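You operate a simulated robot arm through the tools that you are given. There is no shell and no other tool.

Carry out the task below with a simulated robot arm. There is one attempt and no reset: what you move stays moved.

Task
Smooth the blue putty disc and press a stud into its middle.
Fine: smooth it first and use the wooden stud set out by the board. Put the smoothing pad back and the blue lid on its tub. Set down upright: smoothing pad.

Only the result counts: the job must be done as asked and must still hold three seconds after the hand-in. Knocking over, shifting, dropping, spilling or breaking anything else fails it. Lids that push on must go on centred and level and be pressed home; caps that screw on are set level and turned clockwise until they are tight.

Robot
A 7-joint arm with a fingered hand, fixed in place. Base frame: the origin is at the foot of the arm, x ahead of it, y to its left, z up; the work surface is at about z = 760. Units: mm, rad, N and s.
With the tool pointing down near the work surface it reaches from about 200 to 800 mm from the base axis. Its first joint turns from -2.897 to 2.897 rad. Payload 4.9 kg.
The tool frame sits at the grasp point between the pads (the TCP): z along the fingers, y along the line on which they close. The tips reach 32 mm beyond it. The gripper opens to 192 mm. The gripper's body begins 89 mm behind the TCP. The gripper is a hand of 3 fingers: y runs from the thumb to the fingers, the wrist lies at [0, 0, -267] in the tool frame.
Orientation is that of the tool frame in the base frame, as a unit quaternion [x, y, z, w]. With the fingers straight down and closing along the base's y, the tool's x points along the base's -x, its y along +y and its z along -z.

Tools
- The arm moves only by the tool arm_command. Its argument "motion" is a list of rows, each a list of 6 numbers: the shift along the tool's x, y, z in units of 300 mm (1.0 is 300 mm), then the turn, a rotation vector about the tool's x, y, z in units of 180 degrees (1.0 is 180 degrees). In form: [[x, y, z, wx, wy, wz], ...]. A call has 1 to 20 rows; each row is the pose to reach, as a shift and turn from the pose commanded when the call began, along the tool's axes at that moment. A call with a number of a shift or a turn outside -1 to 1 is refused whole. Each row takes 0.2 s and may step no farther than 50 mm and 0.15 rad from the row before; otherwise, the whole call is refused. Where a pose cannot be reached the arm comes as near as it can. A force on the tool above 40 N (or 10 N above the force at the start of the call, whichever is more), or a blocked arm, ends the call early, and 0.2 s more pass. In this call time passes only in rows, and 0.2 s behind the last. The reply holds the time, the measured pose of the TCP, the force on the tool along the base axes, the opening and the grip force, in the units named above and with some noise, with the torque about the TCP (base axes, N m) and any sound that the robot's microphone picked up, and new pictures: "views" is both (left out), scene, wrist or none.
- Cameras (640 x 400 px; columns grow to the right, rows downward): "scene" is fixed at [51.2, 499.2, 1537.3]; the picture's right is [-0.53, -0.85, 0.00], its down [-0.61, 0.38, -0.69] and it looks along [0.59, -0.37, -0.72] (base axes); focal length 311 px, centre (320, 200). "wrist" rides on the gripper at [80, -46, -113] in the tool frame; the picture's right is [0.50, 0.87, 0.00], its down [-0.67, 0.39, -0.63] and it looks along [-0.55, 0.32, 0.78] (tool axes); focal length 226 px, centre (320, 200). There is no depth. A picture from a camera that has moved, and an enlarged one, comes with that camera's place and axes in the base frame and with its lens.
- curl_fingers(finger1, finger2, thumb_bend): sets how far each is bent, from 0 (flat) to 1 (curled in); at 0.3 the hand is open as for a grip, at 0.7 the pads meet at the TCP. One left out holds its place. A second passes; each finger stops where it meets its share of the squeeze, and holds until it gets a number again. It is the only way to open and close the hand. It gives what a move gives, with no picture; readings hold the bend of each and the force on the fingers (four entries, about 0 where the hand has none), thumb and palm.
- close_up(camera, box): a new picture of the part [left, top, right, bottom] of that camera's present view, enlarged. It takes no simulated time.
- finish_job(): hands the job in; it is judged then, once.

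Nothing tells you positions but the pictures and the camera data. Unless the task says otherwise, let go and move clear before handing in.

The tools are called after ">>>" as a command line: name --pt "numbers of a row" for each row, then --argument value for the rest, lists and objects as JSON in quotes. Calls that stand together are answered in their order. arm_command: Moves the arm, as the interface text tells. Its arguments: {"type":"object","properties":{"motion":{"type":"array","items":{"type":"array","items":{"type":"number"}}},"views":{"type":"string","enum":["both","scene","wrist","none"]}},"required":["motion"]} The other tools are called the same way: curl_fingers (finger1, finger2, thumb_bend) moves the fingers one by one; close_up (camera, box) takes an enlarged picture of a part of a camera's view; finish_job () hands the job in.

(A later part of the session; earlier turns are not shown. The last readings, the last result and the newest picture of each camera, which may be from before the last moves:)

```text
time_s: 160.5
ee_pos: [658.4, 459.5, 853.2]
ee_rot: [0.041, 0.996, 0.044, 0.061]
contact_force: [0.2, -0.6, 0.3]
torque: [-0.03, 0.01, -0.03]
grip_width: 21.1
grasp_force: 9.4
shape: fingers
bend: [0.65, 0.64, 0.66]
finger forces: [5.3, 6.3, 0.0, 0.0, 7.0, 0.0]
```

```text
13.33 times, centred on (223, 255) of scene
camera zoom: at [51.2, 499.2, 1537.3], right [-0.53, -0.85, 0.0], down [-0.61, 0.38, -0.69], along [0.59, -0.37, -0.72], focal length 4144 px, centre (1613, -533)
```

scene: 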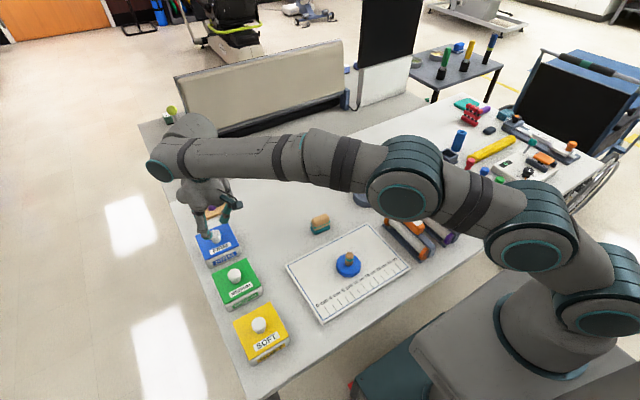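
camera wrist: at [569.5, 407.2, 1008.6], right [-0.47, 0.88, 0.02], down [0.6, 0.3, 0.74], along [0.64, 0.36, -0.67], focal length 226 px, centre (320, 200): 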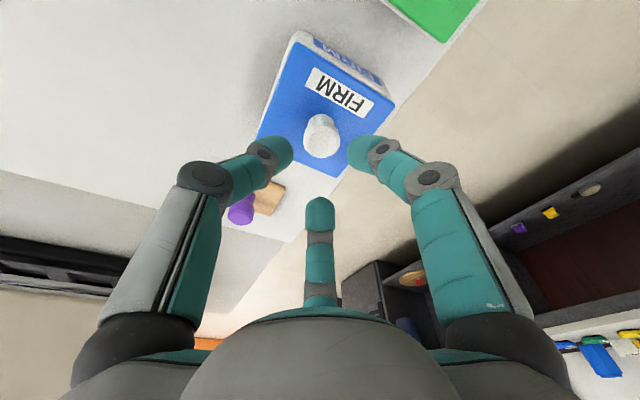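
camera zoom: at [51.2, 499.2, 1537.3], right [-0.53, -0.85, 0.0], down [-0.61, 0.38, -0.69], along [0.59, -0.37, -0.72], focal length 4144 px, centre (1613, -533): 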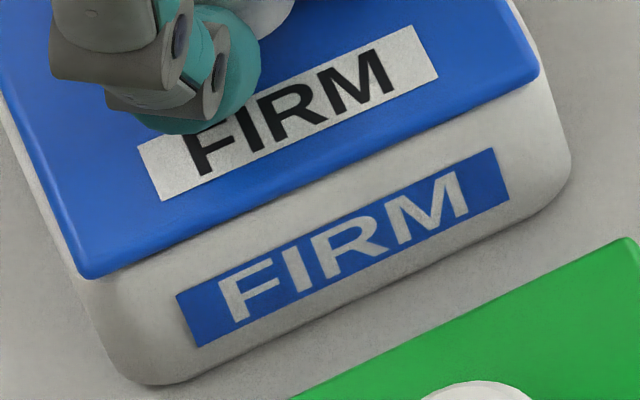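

The lid now covers the front rim cleanly. I'll lower and feel for the seat.

>>> arm_command --pt "0.0006 -0.0005 0.005 0 0 0" --views "none"

>>> arm_command --pt "0.0006 -0.0005 0.005 0 0 0" --views "none"

>>> arm_command --pt "0.0006 -0.0005 0.005 0 0 0" --views "none"

>>> close_up --camera "scene" --box '[205, 240, 241, 270]'

>>> close_up --camera "wrist" --box '[220, 40, 460, 190]'

```text
time_s: 160.9
ee_pos: [658.0, 459.4, 852.2]
ee_rot: [0.041, 0.996, 0.044, 0.061]
contact_force: [-0.7, 0.3, -1.4]
torque: [0.01, 0.01, -0.01]
grip_width: 20.9
grasp_force: 9.5
shape: fingers
bend: [0.65, 0.64, 0.66]
finger forces: [5.3, 6.4, 0.0, 0.1, 7.0, 0.0]
```

```text
time_s: 161.3
ee_pos: [657.8, 460.8, 852.1]
ee_rot: [0.041, 0.996, 0.045, 0.061]
contact_force: [-0.8, -1.4, 2.4]
torque: [-0.03, 0.06, 0.01]
grip_width: 21.1
grasp_force: 9.2
shape: fingers
bend: [0.65, 0.64, 0.66]
finger forces: [5.7, 6.5, 0.0, 0.1, 7.6, 0.0]
```

```text
time_s: 161.7
ee_pos: [658.5, 459.6, 851.1]
ee_rot: [0.04, 0.996, 0.045, 0.062]
contact_force: [-2.5, -1.6, 6.7]
torque: [-0.08, 0.13, 0.0]
grip_width: 21.0
grasp_force: 12.5
shape: fingers
bend: [0.65, 0.64, 0.66]
finger forces: [8.5, 6.4, 0.1, 0.0, 11.0, 0.1]
```

```text
13.33 times, centred on (223, 255) of scene
camera zoom: at [51.2, 499.2, 1537.3], right [-0.53, -0.85, 0.0], down [-0.61, 0.38, -0.69], along [0.59, -0.37, -0.72], focal length 4144 px, centre (1613, -533)
```

zoom: 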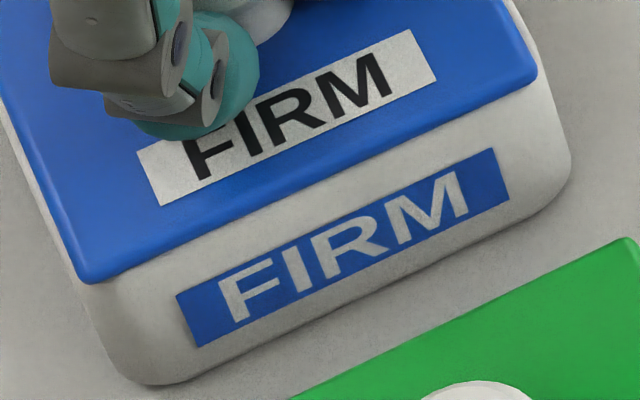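

```text
2.67 times, centred on (340, 115) of wrist
camera zoom: at [562.0, 412.2, 950.5], right [-0.43, 0.9, 0.02], down [0.61, 0.27, 0.74], along [0.66, 0.33, -0.67], focal length 603 px, centre (267, 427)
```

zoom: 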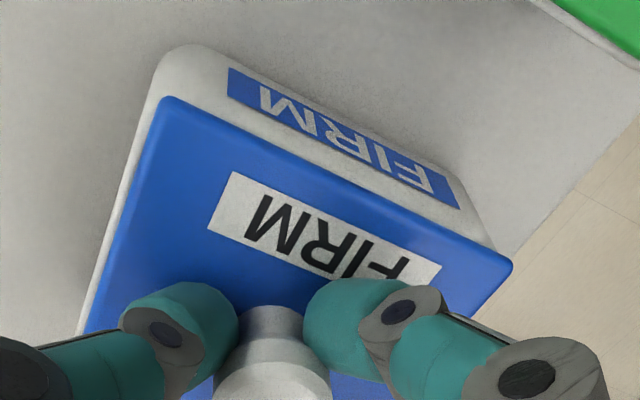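

>>> arm_command --pt "-0.0009 0.0007 -0.0075 0 0 0" --pt "-0.0086 0.0039 -0.0065 0 0 0" --pt "-0.0078 0.0033 -0.001 0 0 0" --views "none"

>>> close_up --camera "scene" --box '[205, 240, 241, 270]'

>>> close_up --camera "scene" --box '[190, 215, 254, 275]'

>>> close_up --camera "wrist" --box '[220, 40, 460, 190]'

```text
time_s: 162.5
ee_pos: [660.7, 461.5, 851.1]
ee_rot: [0.041, 0.996, 0.044, 0.062]
contact_force: [-3.2, -3.0, 11.6]
torque: [-0.07, 0.21, 0.01]
grip_width: 21.1
grasp_force: 14.7
shape: fingers
bend: [0.65, 0.64, 0.66]
finger forces: [9.7, 6.3, 0.0, 0.1, 13.2, 0.0]
```

```text
13.33 times, centred on (223, 255) of scene
camera zoom: at [51.2, 499.2, 1537.3], right [-0.53, -0.85, 0.0], down [-0.61, 0.38, -0.69], along [0.59, -0.37, -0.72], focal length 4144 px, centre (1613, -533)
```

zoom: 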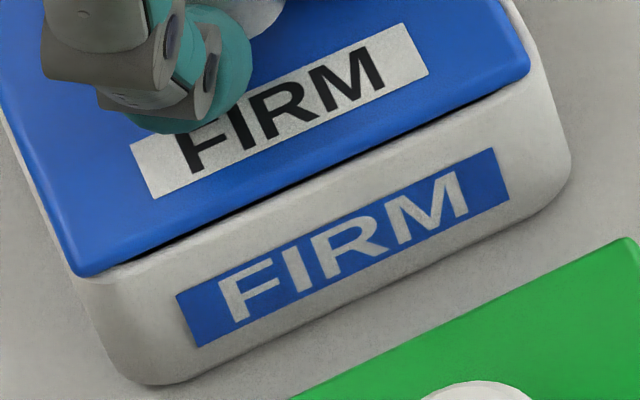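

```text
6.67 times, centred on (222, 245) of scene
camera zoom: at [51.2, 499.2, 1537.3], right [-0.53, -0.85, 0.0], down [-0.61, 0.38, -0.69], along [0.59, -0.37, -0.72], focal length 2072 px, centre (973, -100)
```

zoom: 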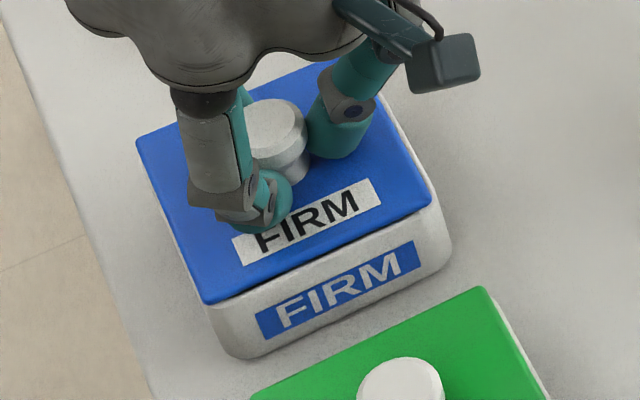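

```text
2.67 times, centred on (340, 115) of wrist
camera zoom: at [564.6, 413.0, 950.5], right [-0.43, 0.9, 0.02], down [0.61, 0.27, 0.74], along [0.66, 0.33, -0.67], focal length 603 px, centre (267, 427)
```

zoom: 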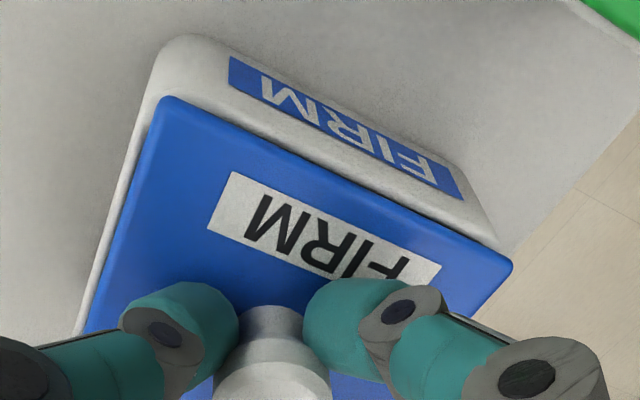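

This now matches the closed MEDIUM tub very closely. I'll ease off, release, and press the knob from above.

>>> arm_command --pt "-0.0008 0.0006 -0.006 0 0 0" --views "none"

>>> curl_fingers --finger1 0.64 --finger2 0.63 --thumb_bend 0.64

>>> curl_fingers --finger1 0.6 --finger2 0.6 --thumb_bend 0.6

>>> close_up --camera "scene" --box '[190, 215, 254, 275]'

```text
time_s: 162.9
ee_pos: [661.2, 460.5, 852.2]
ee_rot: [0.041, 0.996, 0.044, 0.062]
contact_force: [-1.0, 0.2, 7.5]
torque: [-0.02, 0.06, -0.03]
grip_width: 20.9
grasp_force: 12.5
shape: fingers
bend: [0.65, 0.64, 0.66]
finger forces: [8.3, 6.7, 0.0, 0.0, 9.7, 0.1]
```

```text
time_s: 163.9
ee_pos: [660.3, 460.4, 851.4]
ee_rot: [0.04, 0.996, 0.044, 0.061]
contact_force: [-0.7, 1.6, 5.8]
torque: [-0.01, 0.0, 0.0]
grip_width: 23.3
grasp_force: 3.8
shape: fingers
bend: [0.64, 0.63, 0.65]
finger forces: [2.7, 0.4, 0.0, 0.1, 5.1, 0.0]
```

```text
time_s: 164.9
ee_pos: [661.0, 461.2, 853.7]
ee_rot: [0.041, 0.996, 0.045, 0.063]
contact_force: [1.9, 1.6, 16.6]
torque: [-0.09, 0.1, 0.05]
grip_width: 33.4
grasp_force: 8.6
shape: fingers
bend: [0.61, 0.6, 0.62]
finger forces: [6.7, 0.0, 0.0, 0.0, 10.4, 0.0]
```

```text
6.67 times, centred on (222, 245) of scene
camera zoom: at [51.2, 499.2, 1537.3], right [-0.53, -0.85, 0.0], down [-0.61, 0.38, -0.69], along [0.59, -0.37, -0.72], focal length 2072 px, centre (973, -100)
```

zoom: 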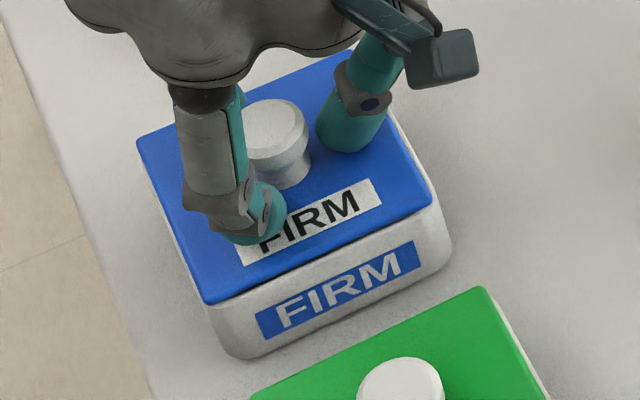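

>>> arm_command --pt "-0.003 0.0024 -0.025 0 0 0" --pt "-0.01 0.008 -0.087 0 0 0" --pt "-0.0205 0.0164 -0.1747 0 0 0" --views "none"

>>> curl_fingers --finger1 0.72 --finger2 0.72 --thumb_bend 0.72

>>> close_up --camera "scene" --box '[190, 215, 254, 275]'

>>> close_up --camera "wrist" --box '[220, 30, 460, 210]'

>>> close_up --camera "scene" --box '[205, 240, 241, 270]'

```text
time_s: 165.7
ee_pos: [659.9, 460.4, 904.1]
ee_rot: [0.042, 0.996, 0.044, 0.06]
contact_force: [-0.7, 1.0, -0.7]
torque: [0.01, -0.03, 0.01]
grip_width: 41.5
grasp_force: 0.0
shape: fingers
bend: [0.6, 0.6, 0.6]
finger forces: [0.0, 0.0, 0.1, 0.0, 0.0, 0.0]
```

```text
time_s: 166.7
ee_pos: [660.5, 460.8, 905.0]
ee_rot: [0.041, 0.996, 0.045, 0.062]
contact_force: [-0.2, -0.6, 0.2]
torque: [-0.01, -0.01, -0.03]
grip_width: 1.4
grasp_force: 0.0
shape: fingers
bend: [0.71, 0.71, 0.71]
finger forces: [0.1, 0.0, 0.0, 0.0, 0.0, 0.1]
```

```text
6.67 times, centred on (222, 245) of scene
camera zoom: at [51.2, 499.2, 1537.3], right [-0.53, -0.85, 0.0], down [-0.61, 0.38, -0.69], along [0.59, -0.37, -0.72], focal length 2072 px, centre (973, -100)
```

zoom: 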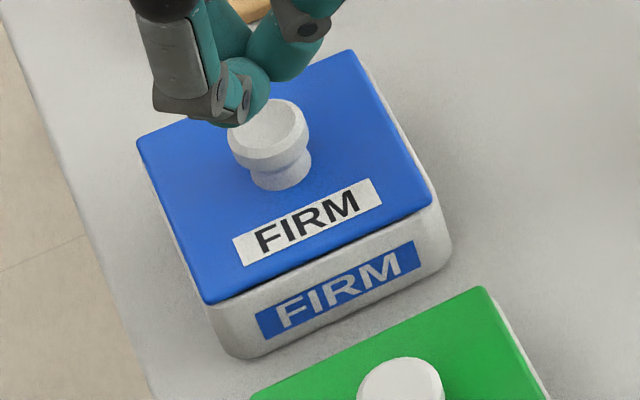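

```text
2.22 times, centred on (340, 120) of wrist
camera zoom: at [564.6, 412.6, 1004.4], right [-0.43, 0.9, 0.02], down [0.61, 0.27, 0.74], along [0.66, 0.33, -0.67], focal length 502 px, centre (276, 378)
```

zoom: 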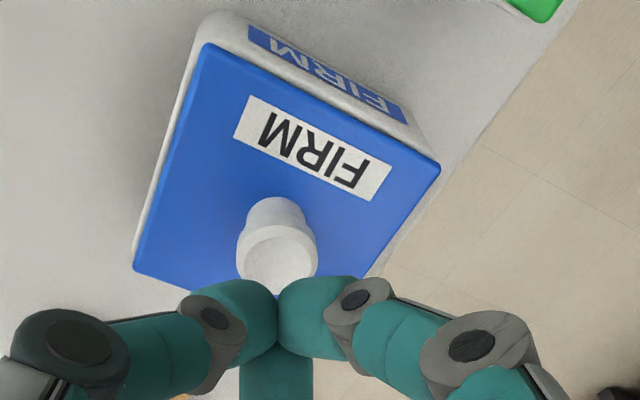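

```text
13.33 times, centred on (223, 255) of scene
camera zoom: at [51.2, 499.2, 1537.3], right [-0.53, -0.85, 0.0], down [-0.61, 0.38, -0.69], along [0.59, -0.37, -0.72], focal length 4144 px, centre (1613, -533)
```

zoom: 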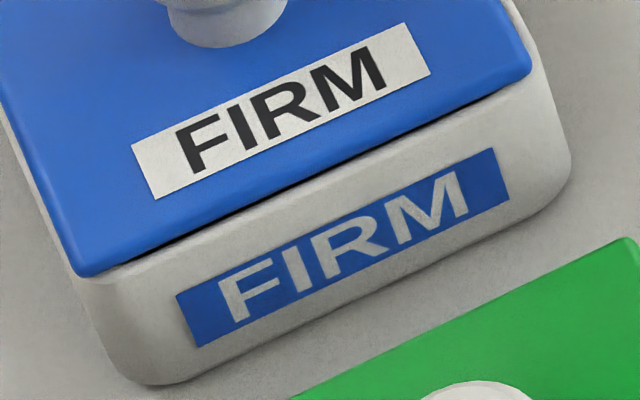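

>>> arm_command --pt "0.006 -0.001 0.045 0 0 0" --pt "0.0132 -0.0035 0.089 0 0 0" --views "none"

>>> arm_command --pt "0.0008 -0.0006 0.0066 0 0 0" --views "none"

>>> arm_command --pt "0.0008 -0.0006 0.0066 0 0 0" --views "none"

```text
time_s: 167.3
ee_pos: [662.8, 462.1, 876.7]
ee_rot: [0.04, 0.996, 0.044, 0.061]
contact_force: [-0.4, 0.1, -0.7]
torque: [0.02, 0.03, 0.0]
grip_width: 1.4
grasp_force: 0.1
shape: fingers
bend: [0.71, 0.71, 0.71]
finger forces: [0.0, 0.0, 0.1, 0.1, 0.0, 0.1]
```

```text
time_s: 167.7
ee_pos: [661.8, 461.7, 876.4]
ee_rot: [0.041, 0.996, 0.045, 0.062]
contact_force: [-0.2, -0.7, -0.3]
torque: [0.0, 0.0, 0.0]
grip_width: 1.8
grasp_force: 0.0
shape: fingers
bend: [0.71, 0.71, 0.71]
finger forces: [0.1, 0.0, 0.1, 0.1, 0.1, 0.0]
```

```text
time_s: 168.1
ee_pos: [662.0, 463.7, 875.9]
ee_rot: [0.041, 0.996, 0.044, 0.061]
contact_force: [0.4, -1.8, 5.1]
torque: [-0.06, 0.01, -0.01]
grip_width: 1.5
grasp_force: 5.1
shape: fingers
bend: [0.71, 0.71, 0.71]
finger forces: [0.1, 0.0, 0.0, 0.0, 10.5, 0.0]
```

>>> arm_command --pt "0.0008 -0.0006 0.0066 0 0 0" --views "none"

>>> arm_command --pt "0.0007 -0.0005 0.0055 0 0 0" --views "none"

>>> arm_command --pt "0.0005 -0.0004 0.004 0 0 0" --views "none"

>>> close_up --camera "scene" --box '[205, 240, 241, 270]'

>>> close_up --camera "scene" --box '[190, 215, 254, 275]'

```text
time_s: 168.5
ee_pos: [662.6, 462.9, 873.7]
ee_rot: [0.041, 0.996, 0.044, 0.063]
contact_force: [-1.3, -2.8, 15.3]
torque: [-0.17, 0.11, 0.02]
grip_width: 0.9
grasp_force: 12.7
shape: fingers
bend: [0.71, 0.71, 0.71]
finger forces: [8.6, 0.1, 0.0, 0.0, 17.1, 0.0]
```

```text
time_s: 168.9
ee_pos: [661.9, 464.3, 874.1]
ee_rot: [0.04, 0.996, 0.046, 0.065]
contact_force: [-2.6, -5.6, 27.3]
torque: [-0.26, 0.13, 0.04]
grip_width: 0.3
grasp_force: 20.9
shape: fingers
bend: [0.72, 0.71, 0.72]
finger forces: [14.6, 0.0, 0.0, 0.1, 26.9, 0.0]
```

```text
time_s: 169.3
ee_pos: [662.3, 462.9, 873.0]
ee_rot: [0.041, 0.996, 0.045, 0.065]
contact_force: [-2.0, -8.0, 37.1]
torque: [-0.31, 0.18, 0.03]
grip_width: 0.3
grasp_force: 25.2
shape: fingers
bend: [0.72, 0.71, 0.72]
finger forces: [18.5, 0.1, 0.0, 0.0, 32.4, 0.0]
```

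```text
13.33 times, centred on (223, 255) of scene
camera zoom: at [51.2, 499.2, 1537.3], right [-0.53, -0.85, 0.0], down [-0.61, 0.38, -0.69], along [0.59, -0.37, -0.72], focal length 4144 px, centre (1613, -533)
```

zoom: 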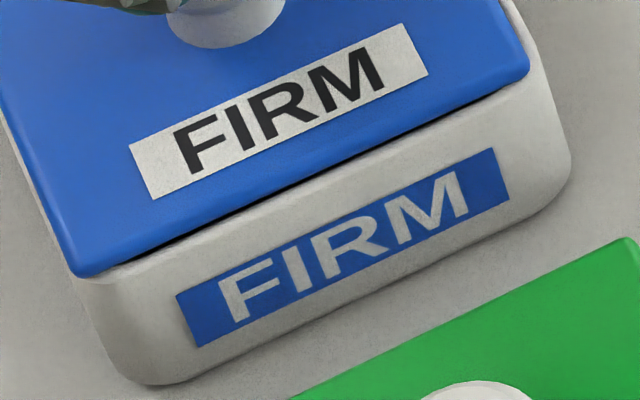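

```text
6.67 times, centred on (222, 245) of scene
camera zoom: at [51.2, 499.2, 1537.3], right [-0.53, -0.85, 0.0], down [-0.61, 0.38, -0.69], along [0.59, -0.37, -0.72], focal length 2072 px, centre (973, -100)
```

zoom: 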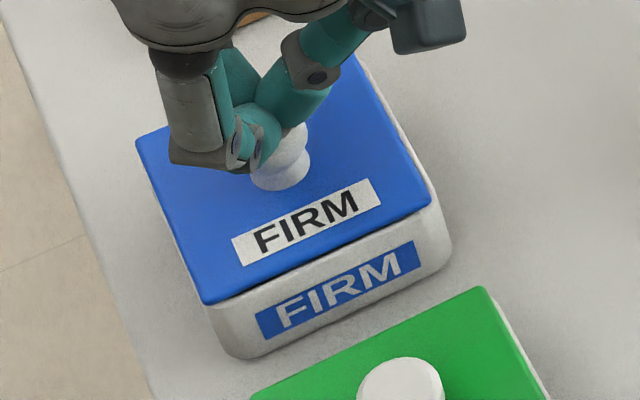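

>>> close_up --camera "scene" --box '[228, 232, 252, 252]'

>>> close_up --camera "scene" --box '[251, 270, 275, 290]'

>>> close_up --camera "scene" --box '[204, 246, 228, 266]'

>>> close_up --camera "scene" --box '[222, 292, 246, 312]'

```text
16.00 times, centred on (240, 242) of scene
camera zoom: at [51.2, 499.2, 1537.3], right [-0.53, -0.85, 0.0], down [-0.61, 0.38, -0.69], along [0.59, -0.37, -0.72], focal length 4973 px, centre (1600, -472)
```

zoom: 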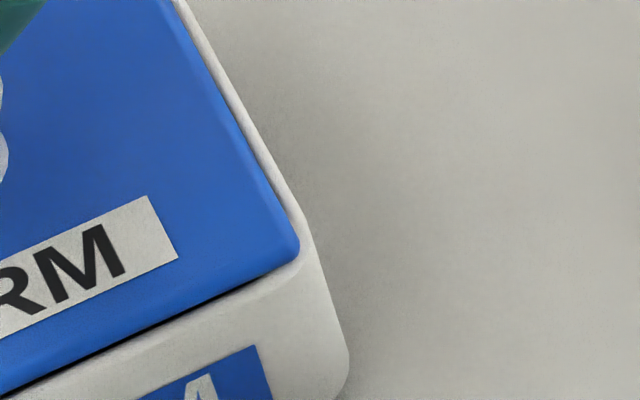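

```text
16.00 times, centred on (263, 280) of scene
camera zoom: at [51.2, 499.2, 1537.3], right [-0.53, -0.85, 0.0], down [-0.61, 0.38, -0.69], along [0.59, -0.37, -0.72], focal length 4973 px, centre (1232, -1080)
```

zoom: 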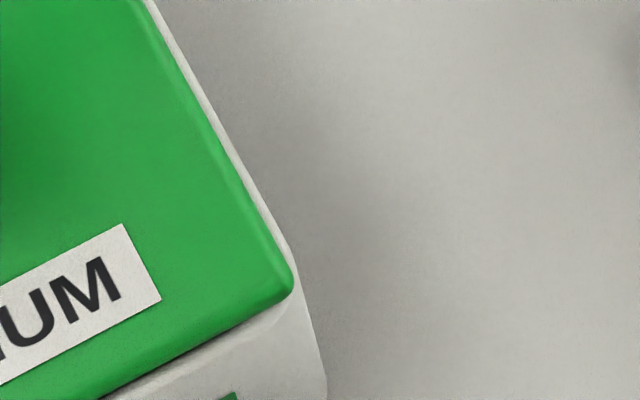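

```text
16.00 times, centred on (216, 256) of scene
camera zoom: at [51.2, 499.2, 1537.3], right [-0.53, -0.85, 0.0], down [-0.61, 0.38, -0.69], along [0.59, -0.37, -0.72], focal length 4973 px, centre (1984, -696)
```

zoom: 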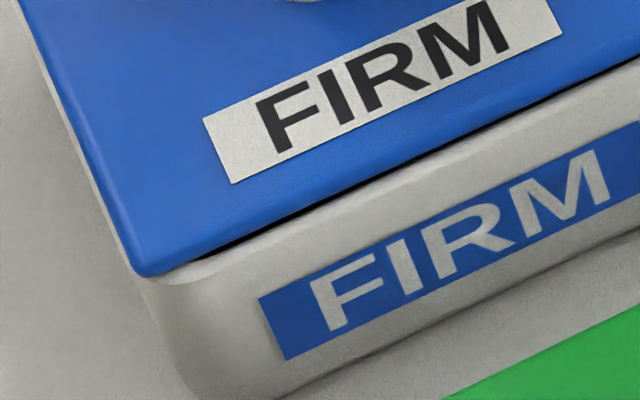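

```text
16.00 times, centred on (234, 302) of scene
camera zoom: at [51.2, 499.2, 1537.3], right [-0.53, -0.85, 0.0], down [-0.61, 0.38, -0.69], along [0.59, -0.37, -0.72], focal length 4973 px, centre (1696, -1432)
```

zoom: 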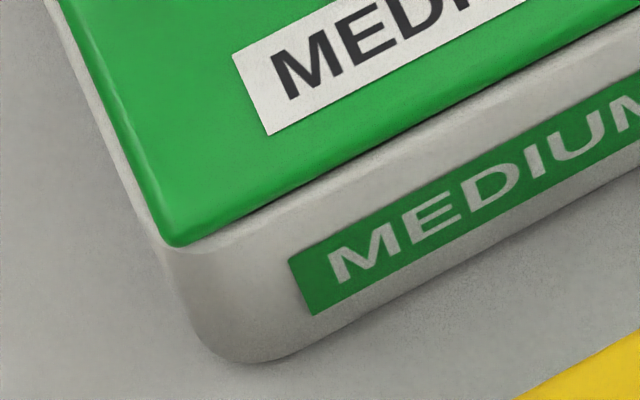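

The lid is still about 1 mm too far toward +y and maybe 1 mm high. With light pressure on the knob I'll drag it slightly toward −y and press again.

>>> arm_command --pt "-0.001 0.0008 -0.009 0 0 0" --pt "-0.001 -0.003 -0.009 0 0 0" --pt "-0.001 -0.0075 -0.009 0 0 0" --views "none"

>>> close_up --camera "scene" --box '[228, 232, 252, 252]'

>>> close_up --camera "scene" --box '[204, 246, 228, 266]'

```text
time_s: 170.1
ee_pos: [660.4, 461.4, 873.2]
ee_rot: [0.041, 0.996, 0.047, 0.062]
contact_force: [1.7, 3.0, 24.8]
torque: [0.16, 0.04, 0.02]
grip_width: 0.2
grasp_force: 22.5
shape: fingers
bend: [0.73, 0.71, 0.72]
finger forces: [24.5, 0.0, 0.1, 0.0, 20.0, 0.0]
```

```text
16.00 times, centred on (240, 242) of scene
camera zoom: at [51.2, 499.2, 1537.3], right [-0.53, -0.85, 0.0], down [-0.61, 0.38, -0.69], along [0.59, -0.37, -0.72], focal length 4973 px, centre (1600, -472)
```

zoom: 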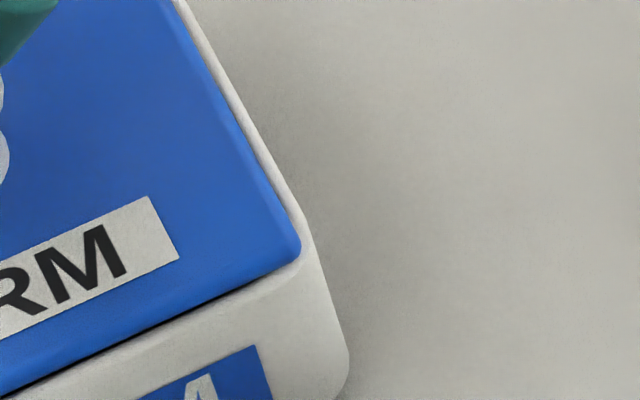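

```text
16.00 times, centred on (216, 256) of scene
camera zoom: at [51.2, 499.2, 1537.3], right [-0.53, -0.85, 0.0], down [-0.61, 0.38, -0.69], along [0.59, -0.37, -0.72], focal length 4973 px, centre (1984, -696)
```

zoom: 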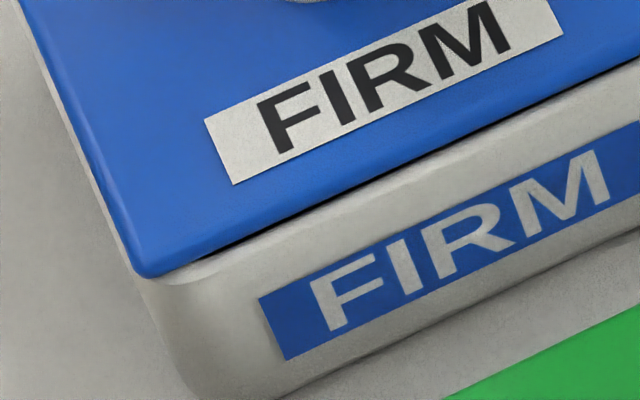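

>>> arm_command --pt "0 -0.005 0 0 0 0" --pt "0 -0.01 0.001 0 0 0" --views "none"

>>> close_up --camera "scene" --box '[228, 232, 252, 252]'

>>> close_up --camera "scene" --box '[204, 246, 228, 266]'

```text
time_s: 170.7
ee_pos: [659.5, 458.6, 873.1]
ee_rot: [0.04, 0.996, 0.046, 0.062]
contact_force: [-2.2, 7.4, 25.7]
torque: [0.26, -0.05, -0.01]
grip_width: 0.3
grasp_force: 18.2
shape: fingers
bend: [0.73, 0.71, 0.72]
finger forces: [22.0, 0.0, 0.0, 0.0, 14.9, 0.0]
```

```text
16.00 times, centred on (240, 242) of scene
camera zoom: at [51.2, 499.2, 1537.3], right [-0.53, -0.85, 0.0], down [-0.61, 0.38, -0.69], along [0.59, -0.37, -0.72], focal length 4973 px, centre (1600, -472)
```

zoom: 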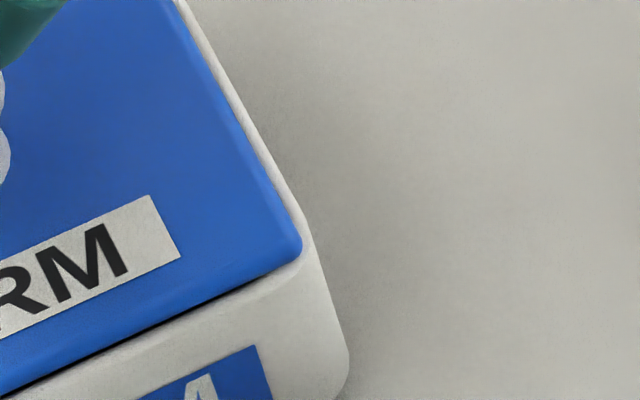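

```text
16.00 times, centred on (216, 256) of scene
camera zoom: at [51.2, 499.2, 1537.3], right [-0.53, -0.85, 0.0], down [-0.61, 0.38, -0.69], along [0.59, -0.37, -0.72], focal length 4973 px, centre (1984, -696)
```

zoom: 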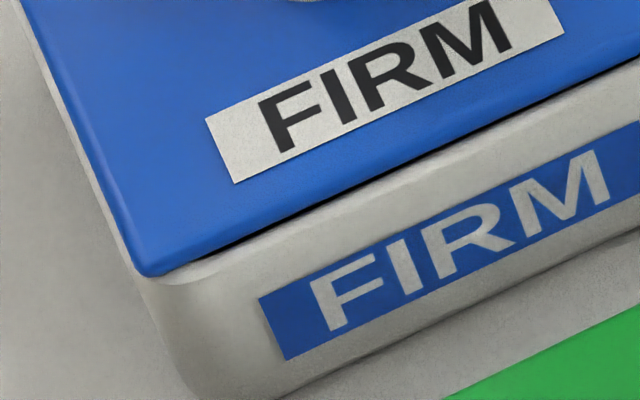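

>>> arm_command --pt "0.0005 0.004 0.003 0 0 0" --pt "0.0009 0.006 0.006 0 0 0" --views "none"

>>> arm_command --pt "0.0003 -0.0002 0.003 0 0 0" --views "none"

>>> arm_command --pt "0.0004 -0.0003 0.0035 0 0 0" --views "none"

```text
time_s: 171.3
ee_pos: [660.4, 460.4, 872.1]
ee_rot: [0.04, 0.996, 0.045, 0.063]
contact_force: [-7.6, -2.4, 33.5]
torque: [-0.09, 0.3, 0.01]
grip_width: 0.1
grasp_force: 24.4
shape: fingers
bend: [0.73, 0.71, 0.72]
finger forces: [21.3, 0.0, 0.1, 0.0, 26.7, 0.0]
```

```text
time_s: 171.7
ee_pos: [661.4, 459.8, 873.2]
ee_rot: [0.04, 0.996, 0.046, 0.063]
contact_force: [-7.0, -1.7, 35.7]
torque: [-0.08, 0.29, -0.03]
grip_width: 0.0
grasp_force: 25.1
shape: fingers
bend: [0.73, 0.71, 0.72]
finger forces: [23.4, 0.1, 0.1, 0.0, 26.9, 0.1]
```

```text
time_s: 172.1
ee_pos: [660.8, 459.3, 874.4]
ee_rot: [0.041, 0.996, 0.046, 0.064]
contact_force: [-10.2, -3.9, 39.9]
torque: [-0.08, 0.4, -0.01]
grip_width: 0.0
grasp_force: 27.6
shape: fingers
bend: [0.73, 0.71, 0.72]
finger forces: [25.2, 0.0, 0.0, 0.0, 29.6, 0.0]
```

>>> arm_command --pt "-0.003 -0.0003 0.003 0 0 0" --views "none"

>>> close_up --camera "scene" --box '[204, 246, 228, 266]'

>>> close_up --camera "scene" --box '[228, 232, 252, 252]'

```text
time_s: 172.5
ee_pos: [662.4, 460.3, 873.0]
ee_rot: [0.041, 0.996, 0.047, 0.065]
contact_force: [-8.1, -0.3, 39.6]
torque: [0.07, 0.3, 0.03]
grip_width: 0.0
grasp_force: 29.7
shape: fingers
bend: [0.73, 0.71, 0.73]
finger forces: [27.6, 0.0, 0.0, 0.1, 30.2, 0.0]
```

```text
16.00 times, centred on (216, 256) of scene
camera zoom: at [51.2, 499.2, 1537.3], right [-0.53, -0.85, 0.0], down [-0.61, 0.38, -0.69], along [0.59, -0.37, -0.72], focal length 4973 px, centre (1984, -696)
```

zoom: 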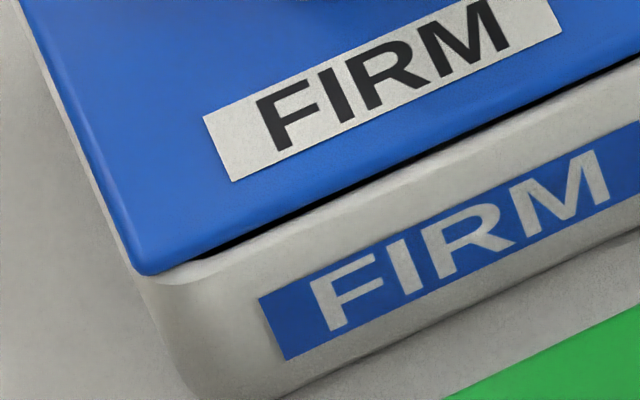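

```text
16.00 times, centred on (240, 242) of scene
camera zoom: at [51.2, 499.2, 1537.3], right [-0.53, -0.85, 0.0], down [-0.61, 0.38, -0.69], along [0.59, -0.37, -0.72], focal length 4973 px, centre (1600, -472)
```

zoom: 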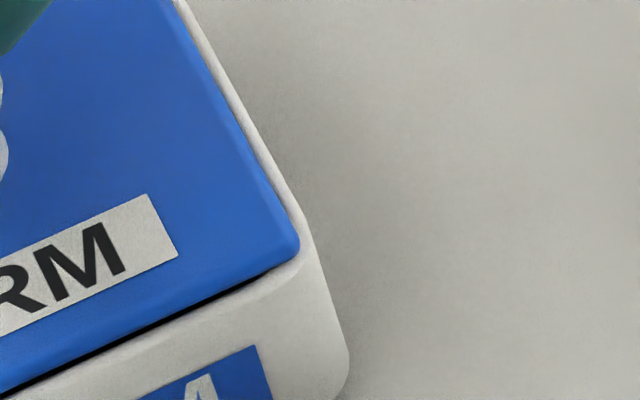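

Precise comparison with the MEDIUM tub says x and yaw are right but the lid is 1.5 mm too far in +y. I'll regrip, shift exactly that, and feel for the drop.

>>> arm_command --pt "-0.002 0.002 -0.02 0 0 0" --pt "-0.0116 0.0093 -0.099 0 0 0" --views "none"

>>> curl_fingers --finger1 0.59 --finger2 0.59 --thumb_bend 0.59

>>> close_up --camera "wrist" --box '[220, 60, 420, 220]'

```text
time_s: 173.1
ee_pos: [658.8, 455.2, 892.9]
ee_rot: [0.042, 0.997, 0.042, 0.059]
contact_force: [-0.1, -0.1, -1.1]
torque: [0.03, -0.04, 0.04]
grip_width: 1.1
grasp_force: 0.0
shape: fingers
bend: [0.71, 0.71, 0.71]
finger forces: [0.0, 0.0, 0.1, 0.1, 0.1, 0.0]
```

```text
time_s: 174.1
ee_pos: [659.5, 457.8, 897.4]
ee_rot: [0.04, 0.996, 0.044, 0.061]
contact_force: [-1.1, -0.6, -0.5]
torque: [-0.01, 0.0, 0.02]
grip_width: 45.5
grasp_force: 0.1
shape: fingers
bend: [0.59, 0.59, 0.59]
finger forces: [0.0, 0.0, 0.0, 0.0, 0.0, 0.0]
```

```text
2.50 times, centred on (320, 140) of wrist
camera zoom: at [564.4, 409.6, 996.3], right [-0.43, 0.9, 0.02], down [0.61, 0.27, 0.74], along [0.66, 0.33, -0.67], focal length 565 px, centre (320, 350)
```

zoom: 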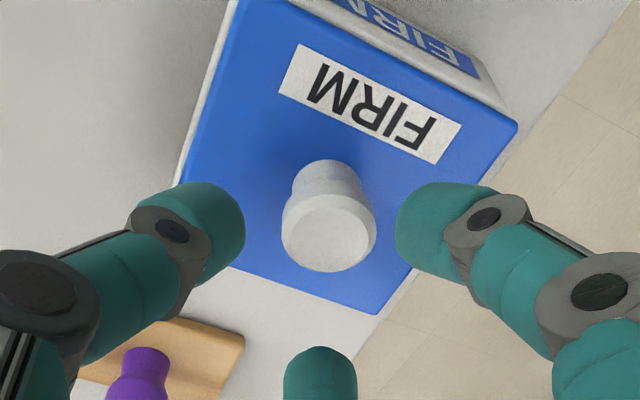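

>>> arm_command --pt "0.004 0.005 0.045 0 0 0" --pt "0.0095 0.001 0.09 0 0 0" --pt "0.0153 -0.0023 0.1327 0 0 0" --views "none"

>>> curl_fingers --finger1 0.63 --finger2 0.63 --thumb_bend 0.63

>>> curl_fingers --finger1 0.65 --finger2 0.65 --thumb_bend 0.65

>>> curl_fingers --finger1 0.675 --finger2 0.675 --thumb_bend 0.675

>>> close_up --camera "scene" --box '[204, 246, 228, 266]'

>>> close_up --camera "scene" --box '[228, 232, 252, 252]'

```text
time_s: 174.9
ee_pos: [661.1, 462.9, 856.7]
ee_rot: [0.04, 0.996, 0.045, 0.062]
contact_force: [0.7, 0.1, 1.2]
torque: [-0.03, 0.0, 0.03]
grip_width: 45.5
grasp_force: 0.5
shape: fingers
bend: [0.59, 0.59, 0.59]
finger forces: [0.0, 0.1, 0.1, 0.1, 0.5, 0.1]
```

```text
time_s: 175.9
ee_pos: [660.9, 463.2, 857.7]
ee_rot: [0.042, 0.996, 0.044, 0.061]
contact_force: [0.2, 0.0, -0.3]
torque: [-0.02, 0.01, 0.01]
grip_width: 30.1
grasp_force: 0.0
shape: fingers
bend: [0.63, 0.63, 0.63]
finger forces: [0.1, 0.0, 0.1, 0.0, 0.0, 0.0]
```

```text
time_s: 176.9
ee_pos: [660.3, 461.4, 856.4]
ee_rot: [0.04, 0.996, 0.045, 0.062]
contact_force: [-0.4, -0.7, 0.3]
torque: [-0.01, -0.02, 0.02]
grip_width: 25.2
grasp_force: 1.7
shape: fingers
bend: [0.64, 0.64, 0.64]
finger forces: [1.0, 1.2, 0.0, 0.0, 1.3, 0.1]
```

```text
time_s: 177.9
ee_pos: [660.2, 462.6, 857.6]
ee_rot: [0.04, 0.996, 0.045, 0.061]
contact_force: [0.0, 0.3, -0.2]
torque: [-0.02, 0.0, 0.0]
grip_width: 23.5
grasp_force: 4.9
shape: fingers
bend: [0.64, 0.64, 0.65]
finger forces: [3.0, 3.4, 0.0, 0.1, 3.9, 0.0]
```

```text
16.00 times, centred on (216, 256) of scene
camera zoom: at [51.2, 499.2, 1537.3], right [-0.53, -0.85, 0.0], down [-0.61, 0.38, -0.69], along [0.59, -0.37, -0.72], focal length 4973 px, centre (1984, -696)
```

zoom: 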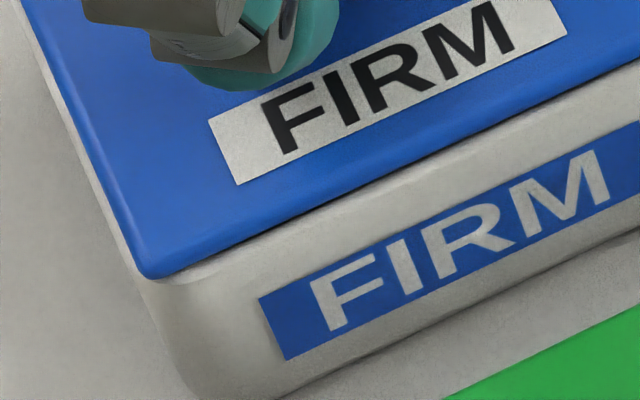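

```text
16.00 times, centred on (240, 242) of scene
camera zoom: at [51.2, 499.2, 1537.3], right [-0.53, -0.85, 0.0], down [-0.61, 0.38, -0.69], along [0.59, -0.37, -0.72], focal length 4973 px, centre (1600, -472)
```

zoom: 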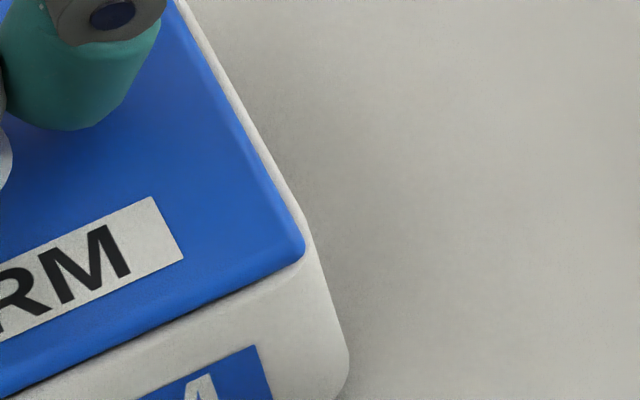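

The front seam just became much thinner. I'll shift a touch more (−0.8, −1.0) and press lightly.

>>> arm_command --pt "0.0012 -0.0018 -0.0003 0 0 0" --pt "0.0023 -0.0035 -0.0006 0 0 0" --views "none"

>>> arm_command --pt "0.0006 -0.0005 0.005 0 0 0" --pt "0.0009 -0.0007 0.008 0 0 0" --views "none"

>>> close_up --camera "scene" --box '[204, 246, 228, 266]'

>>> close_up --camera "scene" --box '[228, 232, 252, 252]'

```text
time_s: 178.5
ee_pos: [660.8, 461.1, 857.0]
ee_rot: [0.04, 0.996, 0.045, 0.062]
contact_force: [-0.8, -0.6, -0.8]
torque: [0.03, 0.0, 0.0]
grip_width: 23.4
grasp_force: 5.4
shape: fingers
bend: [0.64, 0.64, 0.65]
finger forces: [3.0, 3.6, 0.0, 0.0, 3.9, 0.1]
```

```text
time_s: 179.1
ee_pos: [659.8, 462.0, 856.8]
ee_rot: [0.041, 0.996, 0.044, 0.062]
contact_force: [-0.9, -2.0, 5.9]
torque: [-0.06, 0.02, -0.04]
grip_width: 23.1
grasp_force: 6.4
shape: fingers
bend: [0.64, 0.64, 0.65]
finger forces: [3.5, 3.5, 0.0, 0.0, 5.5, 0.0]
```

```text
16.00 times, centred on (216, 256) of scene
camera zoom: at [51.2, 499.2, 1537.3], right [-0.53, -0.85, 0.0], down [-0.61, 0.38, -0.69], along [0.59, -0.37, -0.72], focal length 4973 px, centre (1984, -696)
```

zoom: 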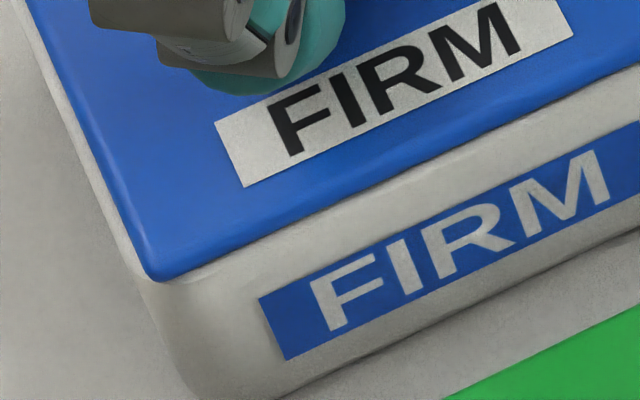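

```text
16.00 times, centred on (240, 242) of scene
camera zoom: at [51.2, 499.2, 1537.3], right [-0.53, -0.85, 0.0], down [-0.61, 0.38, -0.69], along [0.59, -0.37, -0.72], focal length 4973 px, centre (1600, -472)
```

zoom: 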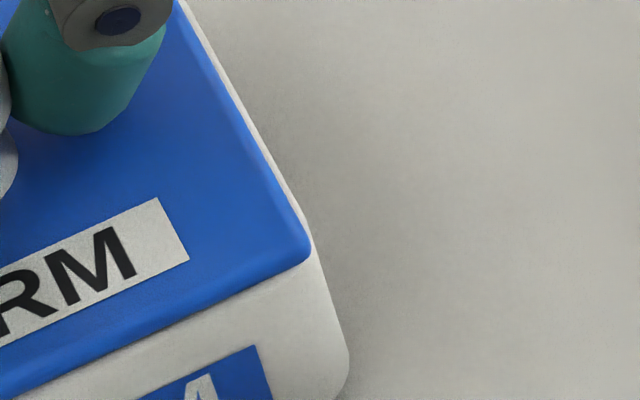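

>>> curl_fingers --finger1 0.7 --finger2 0.7 --thumb_bend 0.69

>>> arm_command --pt "0.0005 -0.0004 0.004 0 0 0" --pt "0.0009 -0.0007 0.008 0 0 0" --views "none"

>>> arm_command --pt "0.0005 -0.0004 0.004 0 0 0" --pt "0.0009 -0.0007 0.008 0 0 0" --views "none"

>>> close_up --camera "scene" --box '[204, 246, 228, 266]'

>>> close_up --camera "scene" --box '[228, 232, 252, 252]'

```text
time_s: 180.1
ee_pos: [660.3, 461.8, 855.6]
ee_rot: [0.041, 0.996, 0.044, 0.062]
contact_force: [1.2, 0.6, 7.8]
torque: [-0.05, -0.04, 0.02]
grip_width: 22.4
grasp_force: 11.5
shape: fingers
bend: [0.65, 0.64, 0.66]
finger forces: [7.2, 7.6, 0.0, 0.1, 8.5, 0.0]
```

```text
time_s: 180.7
ee_pos: [662.1, 461.8, 855.3]
ee_rot: [0.041, 0.996, 0.045, 0.064]
contact_force: [-5.6, -3.7, 20.3]
torque: [-0.08, 0.12, -0.03]
grip_width: 22.1
grasp_force: 15.6
shape: fingers
bend: [0.65, 0.65, 0.66]
finger forces: [10.0, 7.5, 0.0, 0.0, 13.3, 0.0]
```

```text
time_s: 181.3
ee_pos: [659.8, 461.9, 851.7]
ee_rot: [0.041, 0.996, 0.045, 0.063]
contact_force: [-4.3, -3.0, 25.9]
torque: [-0.23, 0.04, 0.01]
grip_width: 21.9
grasp_force: 18.8
shape: fingers
bend: [0.65, 0.64, 0.67]
finger forces: [10.5, 9.2, 0.0, 0.1, 18.5, 0.0]
```

```text
16.00 times, centred on (216, 256) of scene
camera zoom: at [51.2, 499.2, 1537.3], right [-0.53, -0.85, 0.0], down [-0.61, 0.38, -0.69], along [0.59, -0.37, -0.72], focal length 4973 px, centre (1984, -696)
```

zoom: 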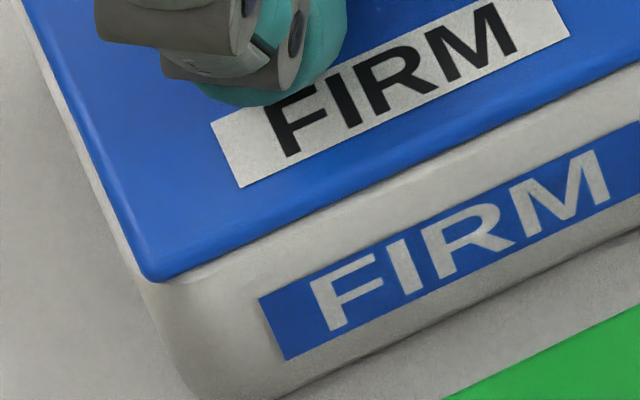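

```text
16.00 times, centred on (240, 242) of scene
camera zoom: at [51.2, 499.2, 1537.3], right [-0.53, -0.85, 0.0], down [-0.61, 0.38, -0.69], along [0.59, -0.37, -0.72], focal length 4973 px, centre (1600, -472)
```

zoom: 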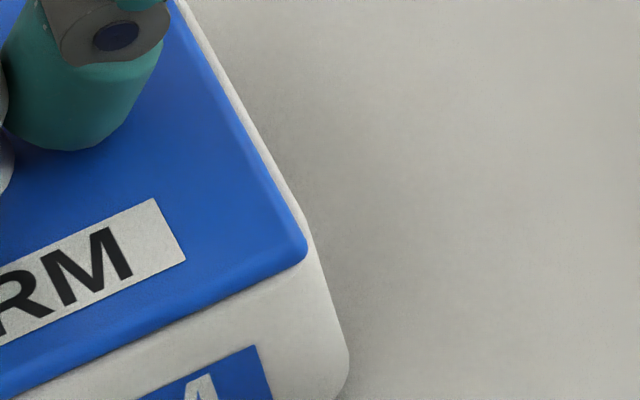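

>>> arm_command --pt "-0.0012 0.0009 -0.01 0 0 0" --pt "-0.0024 0.0018 -0.02 0 0 0" --pt "-0.003 0.0023 -0.025 0 0 0" --views "none"

>>> close_up --camera "scene" --box '[190, 215, 254, 275]'

>>> close_up --camera "scene" --box '[204, 246, 228, 266]'

```text
time_s: 182.1
ee_pos: [658.6, 460.1, 853.2]
ee_rot: [0.041, 0.997, 0.043, 0.058]
contact_force: [-0.4, -0.3, 0.4]
torque: [-0.04, -0.01, 0.01]
grip_width: 22.5
grasp_force: 11.1
shape: fingers
bend: [0.65, 0.64, 0.66]
finger forces: [6.3, 6.8, 0.0, 0.1, 7.8, 0.0]
```

```text
6.67 times, centred on (222, 245) of scene
camera zoom: at [51.2, 499.2, 1537.3], right [-0.53, -0.85, 0.0], down [-0.61, 0.38, -0.69], along [0.59, -0.37, -0.72], focal length 2072 px, centre (973, -100)
```

zoom: 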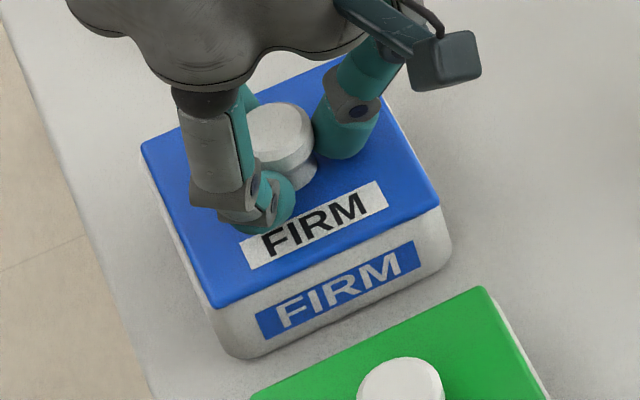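

```text
16.00 times, centred on (216, 256) of scene
camera zoom: at [51.2, 499.2, 1537.3], right [-0.53, -0.85, 0.0], down [-0.61, 0.38, -0.69], along [0.59, -0.37, -0.72], focal length 4973 px, centre (1984, -696)
```

zoom: 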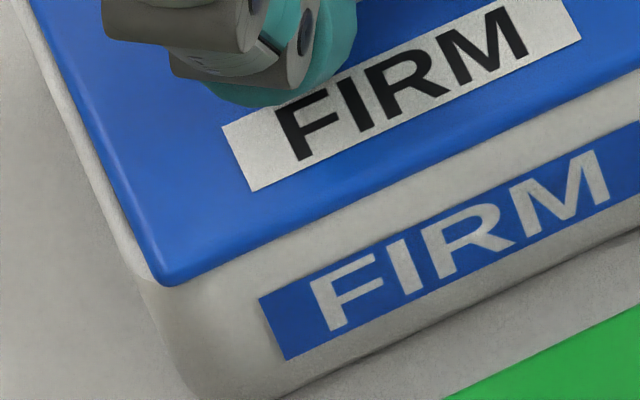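

I'll reposition it to the matched spot (+2.7,+0.8), release, and then compare the FIRM and MEDIUM lids from identical wrist viewpoints.

>>> arm_command --pt "-0.0005 0.0003 -0.004 0 0 0" --pt "-0.0089 0.0031 -0.0025 0 0 0" --views "none"

>>> close_up --camera "scene" --box '[204, 246, 228, 266]'

>>> close_up --camera "scene" --box '[228, 232, 252, 252]'

```text
time_s: 182.7
ee_pos: [661.8, 461.8, 856.2]
ee_rot: [0.041, 0.996, 0.043, 0.06]
contact_force: [0.9, 0.9, -0.5]
torque: [-0.01, -0.01, -0.02]
grip_width: 22.4
grasp_force: 10.6
shape: fingers
bend: [0.65, 0.65, 0.66]
finger forces: [6.3, 6.9, 0.0, 0.0, 7.5, 0.0]
```

```text
16.00 times, centred on (216, 256) of scene
camera zoom: at [51.2, 499.2, 1537.3], right [-0.53, -0.85, 0.0], down [-0.61, 0.38, -0.69], along [0.59, -0.37, -0.72], focal length 4973 px, centre (1984, -696)
```

zoom: 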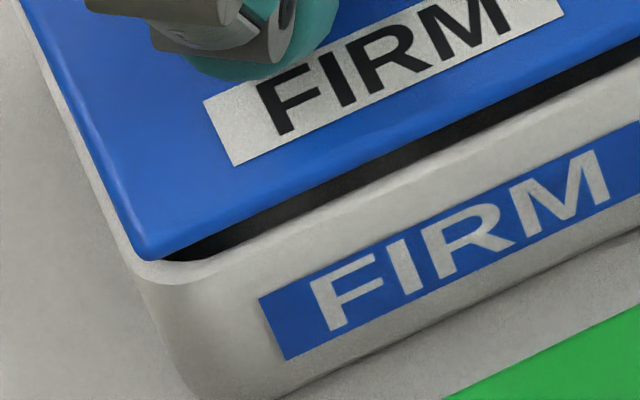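

```text
16.00 times, centred on (240, 242) of scene
camera zoom: at [51.2, 499.2, 1537.3], right [-0.53, -0.85, 0.0], down [-0.61, 0.38, -0.69], along [0.59, -0.37, -0.72], focal length 4973 px, centre (1600, -472)
```

zoom: 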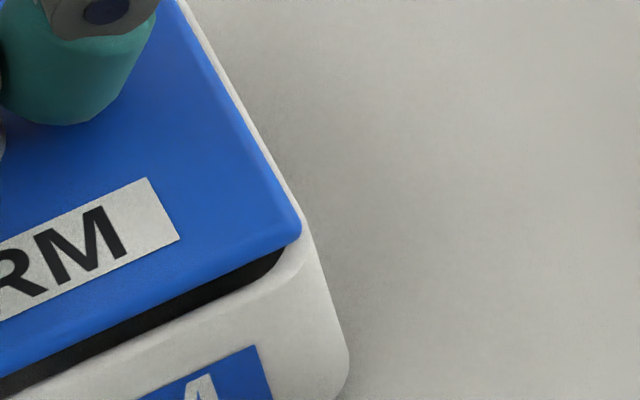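

>>> arm_command --pt "0.0039 -0.0016 -0.0006 0 0 0" --pt "0.0047 -0.0023 0.006 0 0 0" --pt "0.0052 -0.0027 0.0105 0 0 0" --views "none"

>>> close_up --camera "scene" --box '[204, 246, 228, 266]'

>>> close_up --camera "scene" --box '[228, 232, 252, 252]'

```text
time_s: 183.5
ee_pos: [661.0, 461.9, 854.0]
ee_rot: [0.041, 0.996, 0.044, 0.061]
contact_force: [-0.8, 0.2, -0.7]
torque: [0.0, -0.02, 0.0]
grip_width: 22.1
grasp_force: 10.6
shape: fingers
bend: [0.65, 0.65, 0.66]
finger forces: [6.3, 6.9, 0.0, 0.0, 7.6, 0.0]
```

```text
16.00 times, centred on (216, 256) of scene
camera zoom: at [51.2, 499.2, 1537.3], right [-0.53, -0.85, 0.0], down [-0.61, 0.38, -0.69], along [0.59, -0.37, -0.72], focal length 4973 px, centre (1984, -696)
```

zoom: 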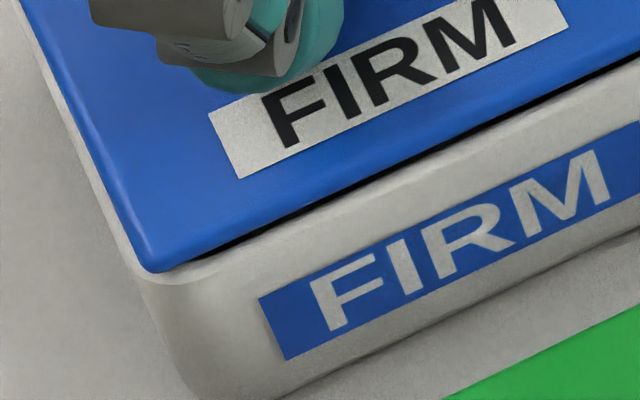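

```text
16.00 times, centred on (240, 242) of scene
camera zoom: at [51.2, 499.2, 1537.3], right [-0.53, -0.85, 0.0], down [-0.61, 0.38, -0.69], along [0.59, -0.37, -0.72], focal length 4973 px, centre (1600, -472)
```

zoom: 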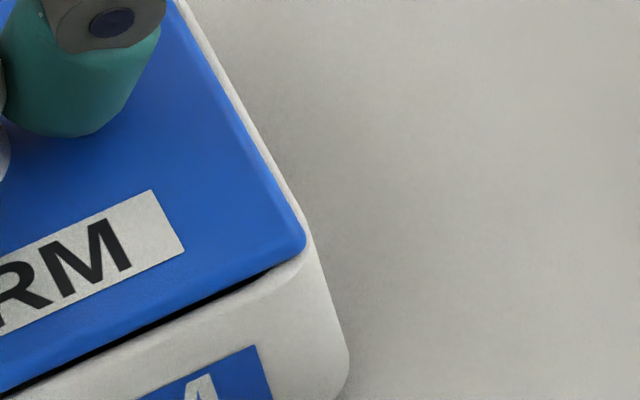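

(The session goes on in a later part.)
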